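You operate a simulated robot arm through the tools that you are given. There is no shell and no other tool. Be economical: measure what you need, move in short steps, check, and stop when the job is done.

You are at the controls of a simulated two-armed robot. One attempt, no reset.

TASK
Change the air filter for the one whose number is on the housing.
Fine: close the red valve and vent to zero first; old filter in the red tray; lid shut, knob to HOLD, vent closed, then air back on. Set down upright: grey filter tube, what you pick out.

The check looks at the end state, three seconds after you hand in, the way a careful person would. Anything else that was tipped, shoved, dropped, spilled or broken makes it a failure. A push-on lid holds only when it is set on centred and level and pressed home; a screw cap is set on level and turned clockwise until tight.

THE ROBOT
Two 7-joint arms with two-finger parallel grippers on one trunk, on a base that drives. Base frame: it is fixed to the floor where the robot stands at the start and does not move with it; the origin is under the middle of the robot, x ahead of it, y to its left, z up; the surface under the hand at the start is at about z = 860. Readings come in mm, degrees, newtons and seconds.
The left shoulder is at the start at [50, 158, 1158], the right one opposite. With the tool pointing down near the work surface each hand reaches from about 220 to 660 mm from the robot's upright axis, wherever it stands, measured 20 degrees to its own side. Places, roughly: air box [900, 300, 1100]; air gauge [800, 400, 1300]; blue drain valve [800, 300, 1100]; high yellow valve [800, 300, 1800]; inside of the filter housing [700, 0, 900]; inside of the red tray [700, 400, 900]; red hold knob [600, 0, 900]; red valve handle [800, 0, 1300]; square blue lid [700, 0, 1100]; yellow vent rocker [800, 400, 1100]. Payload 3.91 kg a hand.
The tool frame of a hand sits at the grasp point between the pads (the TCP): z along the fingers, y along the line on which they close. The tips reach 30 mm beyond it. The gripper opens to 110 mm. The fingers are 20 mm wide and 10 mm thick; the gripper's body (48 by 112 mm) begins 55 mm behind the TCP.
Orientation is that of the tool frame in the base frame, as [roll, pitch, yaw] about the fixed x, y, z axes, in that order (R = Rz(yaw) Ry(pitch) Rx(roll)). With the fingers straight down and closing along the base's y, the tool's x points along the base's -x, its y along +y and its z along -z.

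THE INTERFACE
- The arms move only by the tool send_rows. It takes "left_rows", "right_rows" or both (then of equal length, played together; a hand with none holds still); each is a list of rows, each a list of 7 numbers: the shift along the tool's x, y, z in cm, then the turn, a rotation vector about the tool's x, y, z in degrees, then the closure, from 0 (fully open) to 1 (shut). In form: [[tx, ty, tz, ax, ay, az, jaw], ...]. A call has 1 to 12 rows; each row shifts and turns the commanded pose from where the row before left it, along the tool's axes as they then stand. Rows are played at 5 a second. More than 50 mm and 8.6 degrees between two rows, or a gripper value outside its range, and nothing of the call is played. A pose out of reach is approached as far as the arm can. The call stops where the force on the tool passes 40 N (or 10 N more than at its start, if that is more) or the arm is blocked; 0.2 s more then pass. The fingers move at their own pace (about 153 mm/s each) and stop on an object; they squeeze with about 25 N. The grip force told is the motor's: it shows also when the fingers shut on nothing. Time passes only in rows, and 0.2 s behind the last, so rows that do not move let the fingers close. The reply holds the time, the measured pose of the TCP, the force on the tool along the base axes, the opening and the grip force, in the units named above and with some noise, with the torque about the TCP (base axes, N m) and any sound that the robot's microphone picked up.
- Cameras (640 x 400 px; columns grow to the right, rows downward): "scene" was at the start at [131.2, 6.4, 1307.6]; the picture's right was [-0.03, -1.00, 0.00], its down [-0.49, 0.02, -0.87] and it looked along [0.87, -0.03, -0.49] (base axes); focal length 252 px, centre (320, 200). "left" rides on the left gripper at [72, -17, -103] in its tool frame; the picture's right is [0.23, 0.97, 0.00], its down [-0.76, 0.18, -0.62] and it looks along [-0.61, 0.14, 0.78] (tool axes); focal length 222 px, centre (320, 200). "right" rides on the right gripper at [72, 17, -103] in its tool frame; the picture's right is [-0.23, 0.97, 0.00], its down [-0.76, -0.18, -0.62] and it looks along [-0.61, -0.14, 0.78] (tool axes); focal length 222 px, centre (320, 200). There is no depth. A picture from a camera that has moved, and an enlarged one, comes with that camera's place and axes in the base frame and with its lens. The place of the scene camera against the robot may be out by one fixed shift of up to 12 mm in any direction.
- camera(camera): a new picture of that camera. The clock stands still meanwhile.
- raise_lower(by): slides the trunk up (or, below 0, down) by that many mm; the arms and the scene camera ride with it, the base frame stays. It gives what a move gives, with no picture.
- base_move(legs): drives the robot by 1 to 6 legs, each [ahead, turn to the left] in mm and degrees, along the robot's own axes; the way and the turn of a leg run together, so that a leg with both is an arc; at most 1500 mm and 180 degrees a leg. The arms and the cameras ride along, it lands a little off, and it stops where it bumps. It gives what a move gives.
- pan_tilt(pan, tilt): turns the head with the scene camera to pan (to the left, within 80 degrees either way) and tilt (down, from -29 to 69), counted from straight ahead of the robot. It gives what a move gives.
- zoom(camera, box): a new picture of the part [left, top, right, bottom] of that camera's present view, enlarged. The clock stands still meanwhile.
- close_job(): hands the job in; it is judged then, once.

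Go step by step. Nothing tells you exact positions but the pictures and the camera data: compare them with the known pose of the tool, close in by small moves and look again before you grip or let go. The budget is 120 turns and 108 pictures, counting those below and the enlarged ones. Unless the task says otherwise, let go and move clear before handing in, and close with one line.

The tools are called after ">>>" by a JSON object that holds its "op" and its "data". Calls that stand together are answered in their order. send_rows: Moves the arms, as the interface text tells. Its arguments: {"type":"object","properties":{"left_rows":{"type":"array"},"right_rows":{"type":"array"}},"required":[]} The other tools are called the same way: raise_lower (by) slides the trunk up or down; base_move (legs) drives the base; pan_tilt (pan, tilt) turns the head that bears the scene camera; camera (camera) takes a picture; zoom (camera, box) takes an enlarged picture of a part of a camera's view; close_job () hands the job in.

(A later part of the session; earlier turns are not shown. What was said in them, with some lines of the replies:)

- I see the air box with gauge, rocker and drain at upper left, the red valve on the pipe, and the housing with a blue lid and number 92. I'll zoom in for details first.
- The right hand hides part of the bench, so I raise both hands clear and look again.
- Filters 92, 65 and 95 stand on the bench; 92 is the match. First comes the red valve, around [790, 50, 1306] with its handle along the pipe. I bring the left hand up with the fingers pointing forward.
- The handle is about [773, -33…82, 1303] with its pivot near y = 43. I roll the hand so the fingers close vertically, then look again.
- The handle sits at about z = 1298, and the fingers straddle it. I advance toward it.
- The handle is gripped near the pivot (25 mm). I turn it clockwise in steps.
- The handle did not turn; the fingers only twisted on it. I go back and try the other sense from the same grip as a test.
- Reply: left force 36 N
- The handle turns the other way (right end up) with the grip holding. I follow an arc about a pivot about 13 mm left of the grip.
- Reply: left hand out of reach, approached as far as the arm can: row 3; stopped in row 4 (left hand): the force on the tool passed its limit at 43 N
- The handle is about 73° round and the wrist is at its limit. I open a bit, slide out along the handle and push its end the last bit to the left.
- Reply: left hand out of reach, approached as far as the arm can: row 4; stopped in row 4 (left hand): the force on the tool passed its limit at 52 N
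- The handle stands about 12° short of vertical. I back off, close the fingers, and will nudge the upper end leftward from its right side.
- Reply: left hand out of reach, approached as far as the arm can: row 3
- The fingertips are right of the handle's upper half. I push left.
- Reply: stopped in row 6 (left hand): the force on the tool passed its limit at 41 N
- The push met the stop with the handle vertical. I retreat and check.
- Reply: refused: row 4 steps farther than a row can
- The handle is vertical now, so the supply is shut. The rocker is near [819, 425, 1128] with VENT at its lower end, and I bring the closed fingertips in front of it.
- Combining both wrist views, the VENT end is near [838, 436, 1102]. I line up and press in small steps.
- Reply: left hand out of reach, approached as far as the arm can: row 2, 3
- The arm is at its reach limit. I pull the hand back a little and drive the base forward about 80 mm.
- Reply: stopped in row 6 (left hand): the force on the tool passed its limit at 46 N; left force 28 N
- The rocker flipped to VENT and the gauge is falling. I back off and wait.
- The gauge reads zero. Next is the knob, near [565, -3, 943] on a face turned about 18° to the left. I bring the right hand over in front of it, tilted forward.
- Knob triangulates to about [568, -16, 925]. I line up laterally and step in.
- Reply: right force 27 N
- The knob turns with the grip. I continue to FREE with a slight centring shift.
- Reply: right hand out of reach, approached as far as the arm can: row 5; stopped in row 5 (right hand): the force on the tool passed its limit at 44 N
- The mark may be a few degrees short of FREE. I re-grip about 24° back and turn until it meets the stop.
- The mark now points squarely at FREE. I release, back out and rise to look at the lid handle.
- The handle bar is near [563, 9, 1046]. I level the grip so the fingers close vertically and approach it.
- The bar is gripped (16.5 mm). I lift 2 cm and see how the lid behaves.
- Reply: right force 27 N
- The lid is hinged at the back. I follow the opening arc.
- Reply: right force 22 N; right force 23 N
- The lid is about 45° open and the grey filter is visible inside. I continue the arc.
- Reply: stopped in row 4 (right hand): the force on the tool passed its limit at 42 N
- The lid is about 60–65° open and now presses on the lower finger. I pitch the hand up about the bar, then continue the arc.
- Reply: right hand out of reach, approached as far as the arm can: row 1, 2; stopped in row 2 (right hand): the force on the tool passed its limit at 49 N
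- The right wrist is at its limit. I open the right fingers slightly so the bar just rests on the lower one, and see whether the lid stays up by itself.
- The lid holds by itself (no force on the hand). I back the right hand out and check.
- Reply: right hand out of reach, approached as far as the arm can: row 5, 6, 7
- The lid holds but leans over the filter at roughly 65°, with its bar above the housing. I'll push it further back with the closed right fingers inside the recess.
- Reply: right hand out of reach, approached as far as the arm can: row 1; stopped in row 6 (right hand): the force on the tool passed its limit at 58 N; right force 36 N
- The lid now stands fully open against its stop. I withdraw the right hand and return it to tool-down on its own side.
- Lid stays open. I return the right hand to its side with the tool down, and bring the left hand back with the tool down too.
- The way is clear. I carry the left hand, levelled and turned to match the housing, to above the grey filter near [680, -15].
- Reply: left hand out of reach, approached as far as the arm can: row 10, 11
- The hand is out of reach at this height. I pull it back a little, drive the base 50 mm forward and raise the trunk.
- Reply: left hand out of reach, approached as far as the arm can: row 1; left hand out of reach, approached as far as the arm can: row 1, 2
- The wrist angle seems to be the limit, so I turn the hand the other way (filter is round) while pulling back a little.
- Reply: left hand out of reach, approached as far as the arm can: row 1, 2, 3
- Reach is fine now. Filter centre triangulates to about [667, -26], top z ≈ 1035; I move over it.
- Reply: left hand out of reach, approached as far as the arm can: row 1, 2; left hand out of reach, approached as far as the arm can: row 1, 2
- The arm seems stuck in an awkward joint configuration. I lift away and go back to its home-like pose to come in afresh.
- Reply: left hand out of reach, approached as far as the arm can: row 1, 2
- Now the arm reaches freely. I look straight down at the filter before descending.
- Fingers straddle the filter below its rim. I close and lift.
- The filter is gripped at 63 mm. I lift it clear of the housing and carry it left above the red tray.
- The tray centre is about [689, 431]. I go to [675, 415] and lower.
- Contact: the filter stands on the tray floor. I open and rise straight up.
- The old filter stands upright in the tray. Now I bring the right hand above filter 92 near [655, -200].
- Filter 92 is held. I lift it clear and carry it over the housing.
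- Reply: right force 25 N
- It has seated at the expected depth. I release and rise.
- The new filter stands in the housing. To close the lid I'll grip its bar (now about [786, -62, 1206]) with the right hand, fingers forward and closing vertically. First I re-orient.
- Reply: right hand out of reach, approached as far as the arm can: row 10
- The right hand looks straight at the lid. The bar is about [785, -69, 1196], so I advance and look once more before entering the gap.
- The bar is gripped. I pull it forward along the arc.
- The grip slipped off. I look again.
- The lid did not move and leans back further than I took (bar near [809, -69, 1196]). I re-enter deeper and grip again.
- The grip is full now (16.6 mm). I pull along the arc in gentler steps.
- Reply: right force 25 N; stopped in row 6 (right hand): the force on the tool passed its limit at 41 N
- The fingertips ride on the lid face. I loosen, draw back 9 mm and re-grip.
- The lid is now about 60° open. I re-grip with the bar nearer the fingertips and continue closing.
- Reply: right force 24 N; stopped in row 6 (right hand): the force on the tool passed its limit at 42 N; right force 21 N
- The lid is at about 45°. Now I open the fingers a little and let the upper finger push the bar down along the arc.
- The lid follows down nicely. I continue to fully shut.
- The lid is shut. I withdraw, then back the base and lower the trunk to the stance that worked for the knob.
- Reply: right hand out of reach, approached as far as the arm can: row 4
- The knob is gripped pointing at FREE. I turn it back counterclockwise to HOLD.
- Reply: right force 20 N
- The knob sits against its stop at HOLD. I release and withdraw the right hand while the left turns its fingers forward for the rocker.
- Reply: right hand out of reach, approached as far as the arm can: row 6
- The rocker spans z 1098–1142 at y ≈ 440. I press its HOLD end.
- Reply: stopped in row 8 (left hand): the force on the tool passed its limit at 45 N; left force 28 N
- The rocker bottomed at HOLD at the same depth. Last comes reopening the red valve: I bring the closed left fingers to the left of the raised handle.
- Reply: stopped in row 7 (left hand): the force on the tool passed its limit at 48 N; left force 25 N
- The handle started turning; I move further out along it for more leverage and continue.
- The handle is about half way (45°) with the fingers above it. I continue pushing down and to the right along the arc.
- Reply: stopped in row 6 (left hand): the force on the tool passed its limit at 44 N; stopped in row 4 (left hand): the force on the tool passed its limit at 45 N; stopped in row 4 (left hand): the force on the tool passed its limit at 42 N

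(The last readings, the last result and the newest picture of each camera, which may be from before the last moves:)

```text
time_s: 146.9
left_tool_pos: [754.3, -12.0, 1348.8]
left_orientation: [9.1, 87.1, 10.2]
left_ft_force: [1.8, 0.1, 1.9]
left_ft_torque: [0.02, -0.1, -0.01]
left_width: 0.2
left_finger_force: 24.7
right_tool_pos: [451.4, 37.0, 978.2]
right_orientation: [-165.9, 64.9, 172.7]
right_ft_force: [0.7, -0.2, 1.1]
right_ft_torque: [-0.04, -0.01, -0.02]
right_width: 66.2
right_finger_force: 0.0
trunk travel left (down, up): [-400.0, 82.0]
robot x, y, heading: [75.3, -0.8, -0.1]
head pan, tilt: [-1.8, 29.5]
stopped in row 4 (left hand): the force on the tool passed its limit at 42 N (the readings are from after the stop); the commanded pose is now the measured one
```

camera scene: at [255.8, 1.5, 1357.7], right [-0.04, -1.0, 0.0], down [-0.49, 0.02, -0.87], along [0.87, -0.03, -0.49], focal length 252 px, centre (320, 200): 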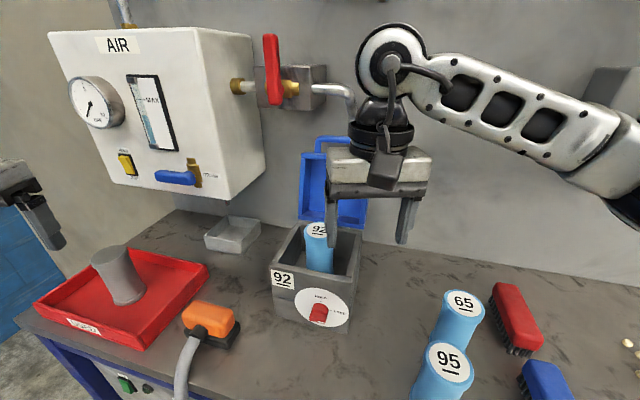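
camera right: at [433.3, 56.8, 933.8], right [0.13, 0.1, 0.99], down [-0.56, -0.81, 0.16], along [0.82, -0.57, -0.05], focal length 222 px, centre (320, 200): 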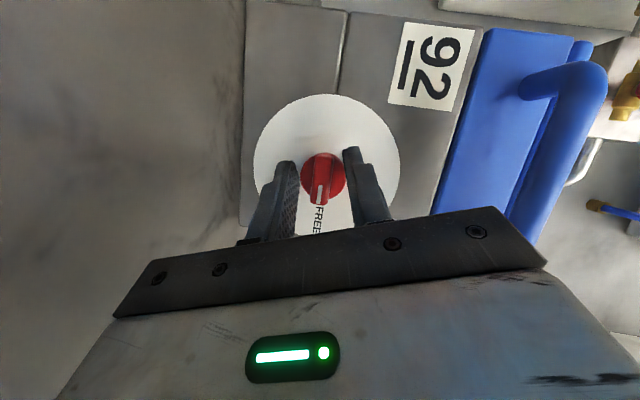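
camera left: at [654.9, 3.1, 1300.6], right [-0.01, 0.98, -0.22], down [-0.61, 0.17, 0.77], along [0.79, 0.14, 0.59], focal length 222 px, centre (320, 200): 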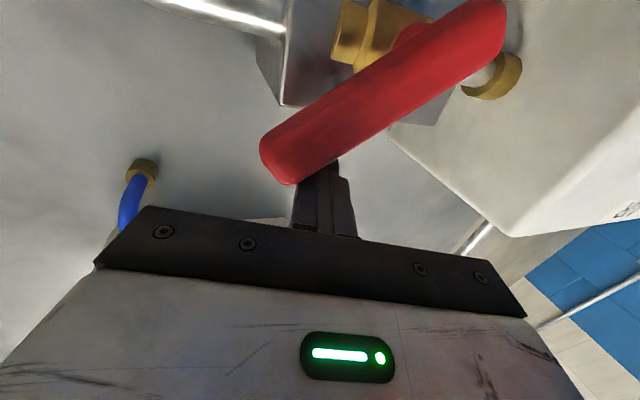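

Something jams, possibly the fingertips touching the valve block. I draw back 12 mm, level the hand, and push down again.

>>> {"op": "send_rows", "data": {"left_rows": [[-0.3, 0, 0, 0, 0, 0, 1], [0, 0, -1.2, 0, 2.9, 0, 1], [0, -0.2, 0, 0, 0, 0, 1], [0.4, 0, 0, 0, 0, 0, 1], [0.4, 0, 0, 0, 0, 0, 1], [0.4, -0.1, 0, 0, 0, 0, 1], [0.4, -0.1, 0, 0, 0, 0, 1], [0.4, 0, 0, 0, 0, 0, 1], [0.4, 0, 0, 0, 0, 0, 1], [0.4, 0, 0, 0, 0, 0, 1]]}}

```text
time_s: 149.1
left_tool_pos: [742.1, -14.0, 1328.8]
left_orientation: [47.5, 89.4, 48.5]
left_ft_force: [-0.2, 0.0, 0.0]
left_ft_torque: [0.0, 0.01, -0.03]
left_width: 0.0
left_finger_force: 24.3
right_tool_pos: [449.1, 34.2, 973.5]
right_orientation: [-163.0, 64.5, 175.8]
right_ft_force: [0.7, 0.0, -0.7]
right_ft_torque: [-0.02, 0.0, -0.02]
right_width: 66.3
right_finger_force: 0.0
trunk travel left (down, up): [-400.0, 82.0]
robot x, y, heading: [73.0, 2.9, -0.1]
head pan, tilt: [-1.8, 29.5]
```

>>> {"op": "send_rows", "data": {"left_rows": [[0.3, 0, 0, 0, 0, 0, 1], [0.3, 0, 0, 0, 0, 0, 1], [0.3, 0, 0, 0, 0, 0, 1], [0.3, 0, 0, 0, 0, 0, 1], [0.3, 0, 0, 0, 0, 0, 1]]}}

```text
time_s: 150.3
left_tool_pos: [741.4, -15.2, 1321.5]
left_orientation: [20.5, 88.5, 21.7]
left_ft_force: [4.2, -2.7, 10.0]
left_ft_torque: [-0.07, -0.07, 0.02]
left_width: 0.0
left_finger_force: 24.4
right_tool_pos: [445.5, 31.3, 967.7]
right_orientation: [-161.0, 64.1, 178.0]
right_ft_force: [-0.7, 0.5, -0.4]
right_ft_torque: [0.01, -0.02, 0.02]
right_width: 65.9
right_finger_force: 0.1
trunk travel left (down, up): [-400.0, 82.0]
robot x, y, heading: [74.7, -1.8, -0.3]
head pan, tilt: [-1.8, 29.5]
```

>>> {"op": "send_rows", "data": {"left_rows": [[0.3, 0, 0, 0, 0, 0, 1], [0.3, 0, 0, 0, 0, 0, 1], [0.3, 0, 0, 0, 0, 0, 1], [0.3, 0, 0, 0, 0, 0, 1], [0.3, 0, 0, 0, 0, 0, 1]]}}

```text
time_s: 151.2
left_tool_pos: [739.1, -14.6, 1322.4]
left_orientation: [10.1, 87.2, 11.2]
left_ft_force: [3.6, -2.2, 7.7]
left_ft_torque: [-0.03, -0.09, -0.05]
left_width: 0.0
left_finger_force: 24.7
right_tool_pos: [444.1, 29.6, 965.3]
right_orientation: [-159.9, 63.8, 179.2]
right_ft_force: [-0.5, 1.1, 0.2]
right_ft_torque: [-0.01, 0.02, -0.01]
right_width: 66.0
right_finger_force: 0.1
trunk travel left (down, up): [-400.0, 82.0]
robot x, y, heading: [76.6, -0.2, -0.5]
head pan, tilt: [-1.8, 29.5]
stopped in row 4 (left hand): the force on the tool passed its limit at 42 N (the readings are from after the stop); the commanded pose is now the measured one
```

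The valve handle met its horizontal stop. I withdraw both hands clear.

>>> {"op": "send_rows", "data": {"left_rows": [[-0.5, 0, 0, 0, 0, 0, 1], [0, 0, -4.8, 0, 0, 0, 1], [0, 0, -4.8, 0, 0, 0, 1], [0, 0, -4.8, 0, 0, 0, 1], [0, 0, -4.8, 0, 0, 0, 1], [0, 0, -4.8, 0, 0, 0, 1], [2, 4.4, 0, 0, 0, 0, 1], [2, 4.4, 0, 0, 0, 0, 1], [2, 4.4, 0, 0, 0, 0, 1], [2, 4.4, 0, 0, 0, 0, 1], [2, 4.4, 0, 0, 0, 0, 1], [2, 4.4, 0, 0, 0, 0, 1]], "right_rows": [[0, 0, -1, 0, 0, 0, 0.4], [-3, -2, -1.5, 0, 0, 0, 0.4], [-3, -2, -1.5, 0, 0, 0, 0.4], [-3, -2, -1.5, 0, 0, 0, 0.4], [-3, -2, -1.5, 0, 0, 0, 0.4], [-3, -2.5, -1, 0, 0, 0, 0.4], [0, -4, 0, 0, 0, 0, 0.4], [0, -4, 0, 0, 0, 0, 0.4], [0, -4, 0, 0, 0, 0, 0.4], [0, -4, 0, 0, 0, 0, 0.4], [0, 0, 0, 0, 0, 0, 0.4], [0, 0, 0, 0, 0, 0, 0.4]]}}

>>> {"op": "send_rows", "data": {"left_rows": [[4, 2, 0, 0, 0, 0, 1], [4, 2, 0, 0, 0, 0, 1], [2, 4, -1, 0, 0, 0, 1], [0, 4, -2, 0, 0, 0, 1], [0, 0, 0, 0, 0, 0, 1]]}}

```text
time_s: 151.7
left_tool_pos: [724.6, -14.2, 1329.0]
left_orientation: [5.9, 87.4, 7.0]
left_ft_force: [-0.4, -1.1, -1.0]
left_ft_torque: [0.01, 0.01, 0.01]
left_width: 0.2
left_finger_force: 25.1
right_tool_pos: [431.6, 24.8, 968.1]
right_orientation: [-156.6, 62.3, -177.3]
right_ft_force: [25.2, -3.1, -14.0]
right_ft_torque: [-0.29, 1.17, -0.74]
right_width: 66.4
right_finger_force: 0.1
trunk travel left (down, up): [-400.0, 82.0]
robot x, y, heading: [76.1, -5.3, -0.5]
head pan, tilt: [-1.8, 29.5]
stopped in row 2 (right hand): the force on the tool passed its limit at 134 N (the readings are from after the stop); the commanded pose is now the measured one
```

```text
time_s: 152.0
left_tool_pos: [723.2, -11.2, 1327.9]
left_orientation: [2.9, 87.2, 3.8]
left_ft_force: [0.0, 0.2, 1.0]
left_ft_torque: [0.01, 0.03, -0.04]
left_width: 0.0
left_finger_force: 25.0
right_tool_pos: [432.2, 22.1, 964.2]
right_orientation: [-155.7, 61.6, -177.0]
right_ft_force: [22.4, -5.8, -8.9]
right_ft_torque: [0.14, 1.27, -0.52]
right_width: 66.1
right_finger_force: 0.0
trunk travel left (down, up): [-400.0, 82.0]
robot x, y, heading: [78.0, -1.2, -0.2]
head pan, tilt: [-1.8, 29.5]
stopped in row 1 (right hand): the force on the tool passed its limit at 78 N (the readings are from after the stop); the commanded pose is now the measured one
```

The right hand is being touched, likely by the left arm's elbow. I ease the right hand forward and to the right, away from it.

>>> {"op": "send_rows", "data": {"right_rows": [[0, -1, 1, 0, 0, 0, 0.4], [0, -2, 1, 0, 0, 0, 0.4], [0, -3, 0, 0, 0, 0, 0.4], [0, -4, 0, 0, 0, 0, 0.4]]}}

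```text
time_s: 153.0
left_tool_pos: [724.8, -12.3, 1327.4]
left_orientation: [2.7, 87.2, 3.7]
left_ft_force: [0.1, 0.2, 0.7]
left_ft_torque: [0.04, 0.05, 0.03]
left_width: 0.0
left_finger_force: 25.0
right_tool_pos: [416.8, -78.3, 975.0]
right_orientation: [-156.1, 61.6, -177.0]
right_ft_force: [0.9, 0.1, -0.2]
right_ft_torque: [0.02, -0.05, -0.01]
right_width: 65.7
right_finger_force: 0.2
trunk travel left (down, up): [-400.0, 82.0]
robot x, y, heading: [72.6, 0.5, -0.0]
head pan, tilt: [-1.8, 29.5]
```

>>> {"op": "send_rows", "data": {"left_rows": [[0, 0, -4, 0, 0, 0, 1], [0, 2, -4, 0, 0, 0, 1], [0, 3, -3, 0, 0, 0, 1], [0, 4, -2, 0, 0, 0, 1], [0, 4, -2, 0, 0, 0, 1], [0, 4, -2, 0, 0, 0, 1], [0, 4, -2, 0, 0, 0, 1], [0, 4, 0, 0, 0, 0, 1], [1, 4, 0, 0, 0, 0, 1], [2, 4, 0, 0, 0, 0, 1]]}}

```text
time_s: 155.2
left_tool_pos: [529.1, 316.8, 1290.0]
left_orientation: [2.3, 87.2, 3.3]
left_ft_force: [0.5, -0.6, 0.5]
left_ft_torque: [-0.01, -0.02, 0.03]
left_width: 0.1
left_finger_force: 24.6
right_tool_pos: [417.3, -77.1, 975.3]
right_orientation: [-156.0, 61.6, -176.9]
right_ft_force: [-0.1, 0.7, -0.3]
right_ft_torque: [-0.01, 0.02, 0.0]
right_width: 66.1
right_finger_force: 0.0
trunk travel left (down, up): [-400.0, 82.0]
robot x, y, heading: [78.0, -2.2, -0.3]
head pan, tilt: [-1.8, 29.5]
```

Both are free. Now I lift the right hand clear upward and lower the left a bit so the last picture shows everything.

>>> {"op": "send_rows", "data": {"left_rows": [[4, 2, 0, 0, 0, 0, 1], [4, 2, 0, 0, 0, 0, 1], [4, 2, 0, 0, 0, 0, 1], [2, 2, -2, 0, 0, 0, 1], [0, 2, -3, 0, 0, 0, 1], [0, 0, 0, 0, 0, 0, 1]], "right_rows": [[-3.3, 0, -1.6, 0, 0, 0, 0.4], [-3.3, 0, -1.6, 0, 0, 0, 0.4], [-3.3, 0, -1.6, 0, 0, 0, 0.4], [-3.3, 0, -1.6, 0, 0, 0, 0.4], [-2, -4, 0, 0, 0, 0, 0.4], [0, -4.5, 0, 0, 0, 0, 0.4]]}}

```text
time_s: 156.6
left_tool_pos: [487.0, 414.4, 1146.6]
left_orientation: [3.2, 86.9, 4.1]
left_ft_force: [0.6, -0.4, -0.7]
left_ft_torque: [-0.01, 0.01, 0.02]
left_width: 0.0
left_finger_force: 25.3
right_tool_pos: [411.6, -130.1, 1155.3]
right_orientation: [-156.0, 61.7, -176.8]
right_ft_force: [0.6, -0.6, -0.2]
right_ft_torque: [0.01, 0.03, 0.01]
right_width: 65.8
right_finger_force: 0.0
trunk travel left (down, up): [-400.0, 82.0]
robot x, y, heading: [73.7, -4.8, -0.5]
head pan, tilt: [-1.8, 29.5]
```

>>> {"op": "send_rows", "data": {"right_rows": [[0, -4.5, 0, 0, 0, 0, 0.4], [0, -4.5, 0, 0, 0, 0, 0.4], [0, -4.5, 0, 0, 0, 0, 0.4], [0, -4.5, 0, 0, 0, 0, 0.4]]}}

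>>> {"op": "camera", "data": {"camera": "scene"}}

```text
time_s: 157.6
left_tool_pos: [485.8, 415.5, 1146.9]
left_orientation: [2.9, 87.1, 3.9]
left_ft_force: [0.0, -0.6, 0.1]
left_ft_torque: [-0.04, 0.01, -0.02]
left_width: 0.3
left_finger_force: 25.1
right_tool_pos: [414.0, -252.7, 1245.9]
right_orientation: [-156.1, 61.4, -176.9]
right_ft_force: [0.2, -1.4, 0.8]
right_ft_torque: [-0.05, 0.04, 0.0]
right_width: 65.9
right_finger_force: 0.0
right hand out of reach, approached as far as the arm can: row 1, 2, 3, 4
trunk travel left (down, up): [-400.0, 82.0]
robot x, y, heading: [72.9, -2.3, -0.1]
head pan, tilt: [-1.8, 29.5]
```

```text
0 pictures are left
camera scene: at [206.0, 2.9, 1307.7], right [-0.04, -1.0, 0.0], down [-0.49, 0.02, -0.87], along [0.87, -0.03, -0.49], focal length 252 px, centre (320, 200)
```

scene: 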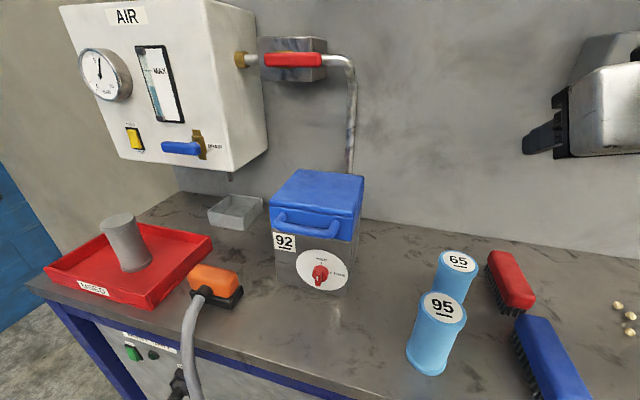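

The picture shows the handle back along the pipe and the gauge at working pressure. The lid is shut, the knob is at HOLD and the grey filter stands in the tray, so I hand in.

>>> {"op": "close_job", "data": {}}

```text
The job is handed in.
```

Filter 92 is in the housing with the lid shut, the knob at HOLD, the vent closed and the air back on. The old grey filter stands upright in the red tray.
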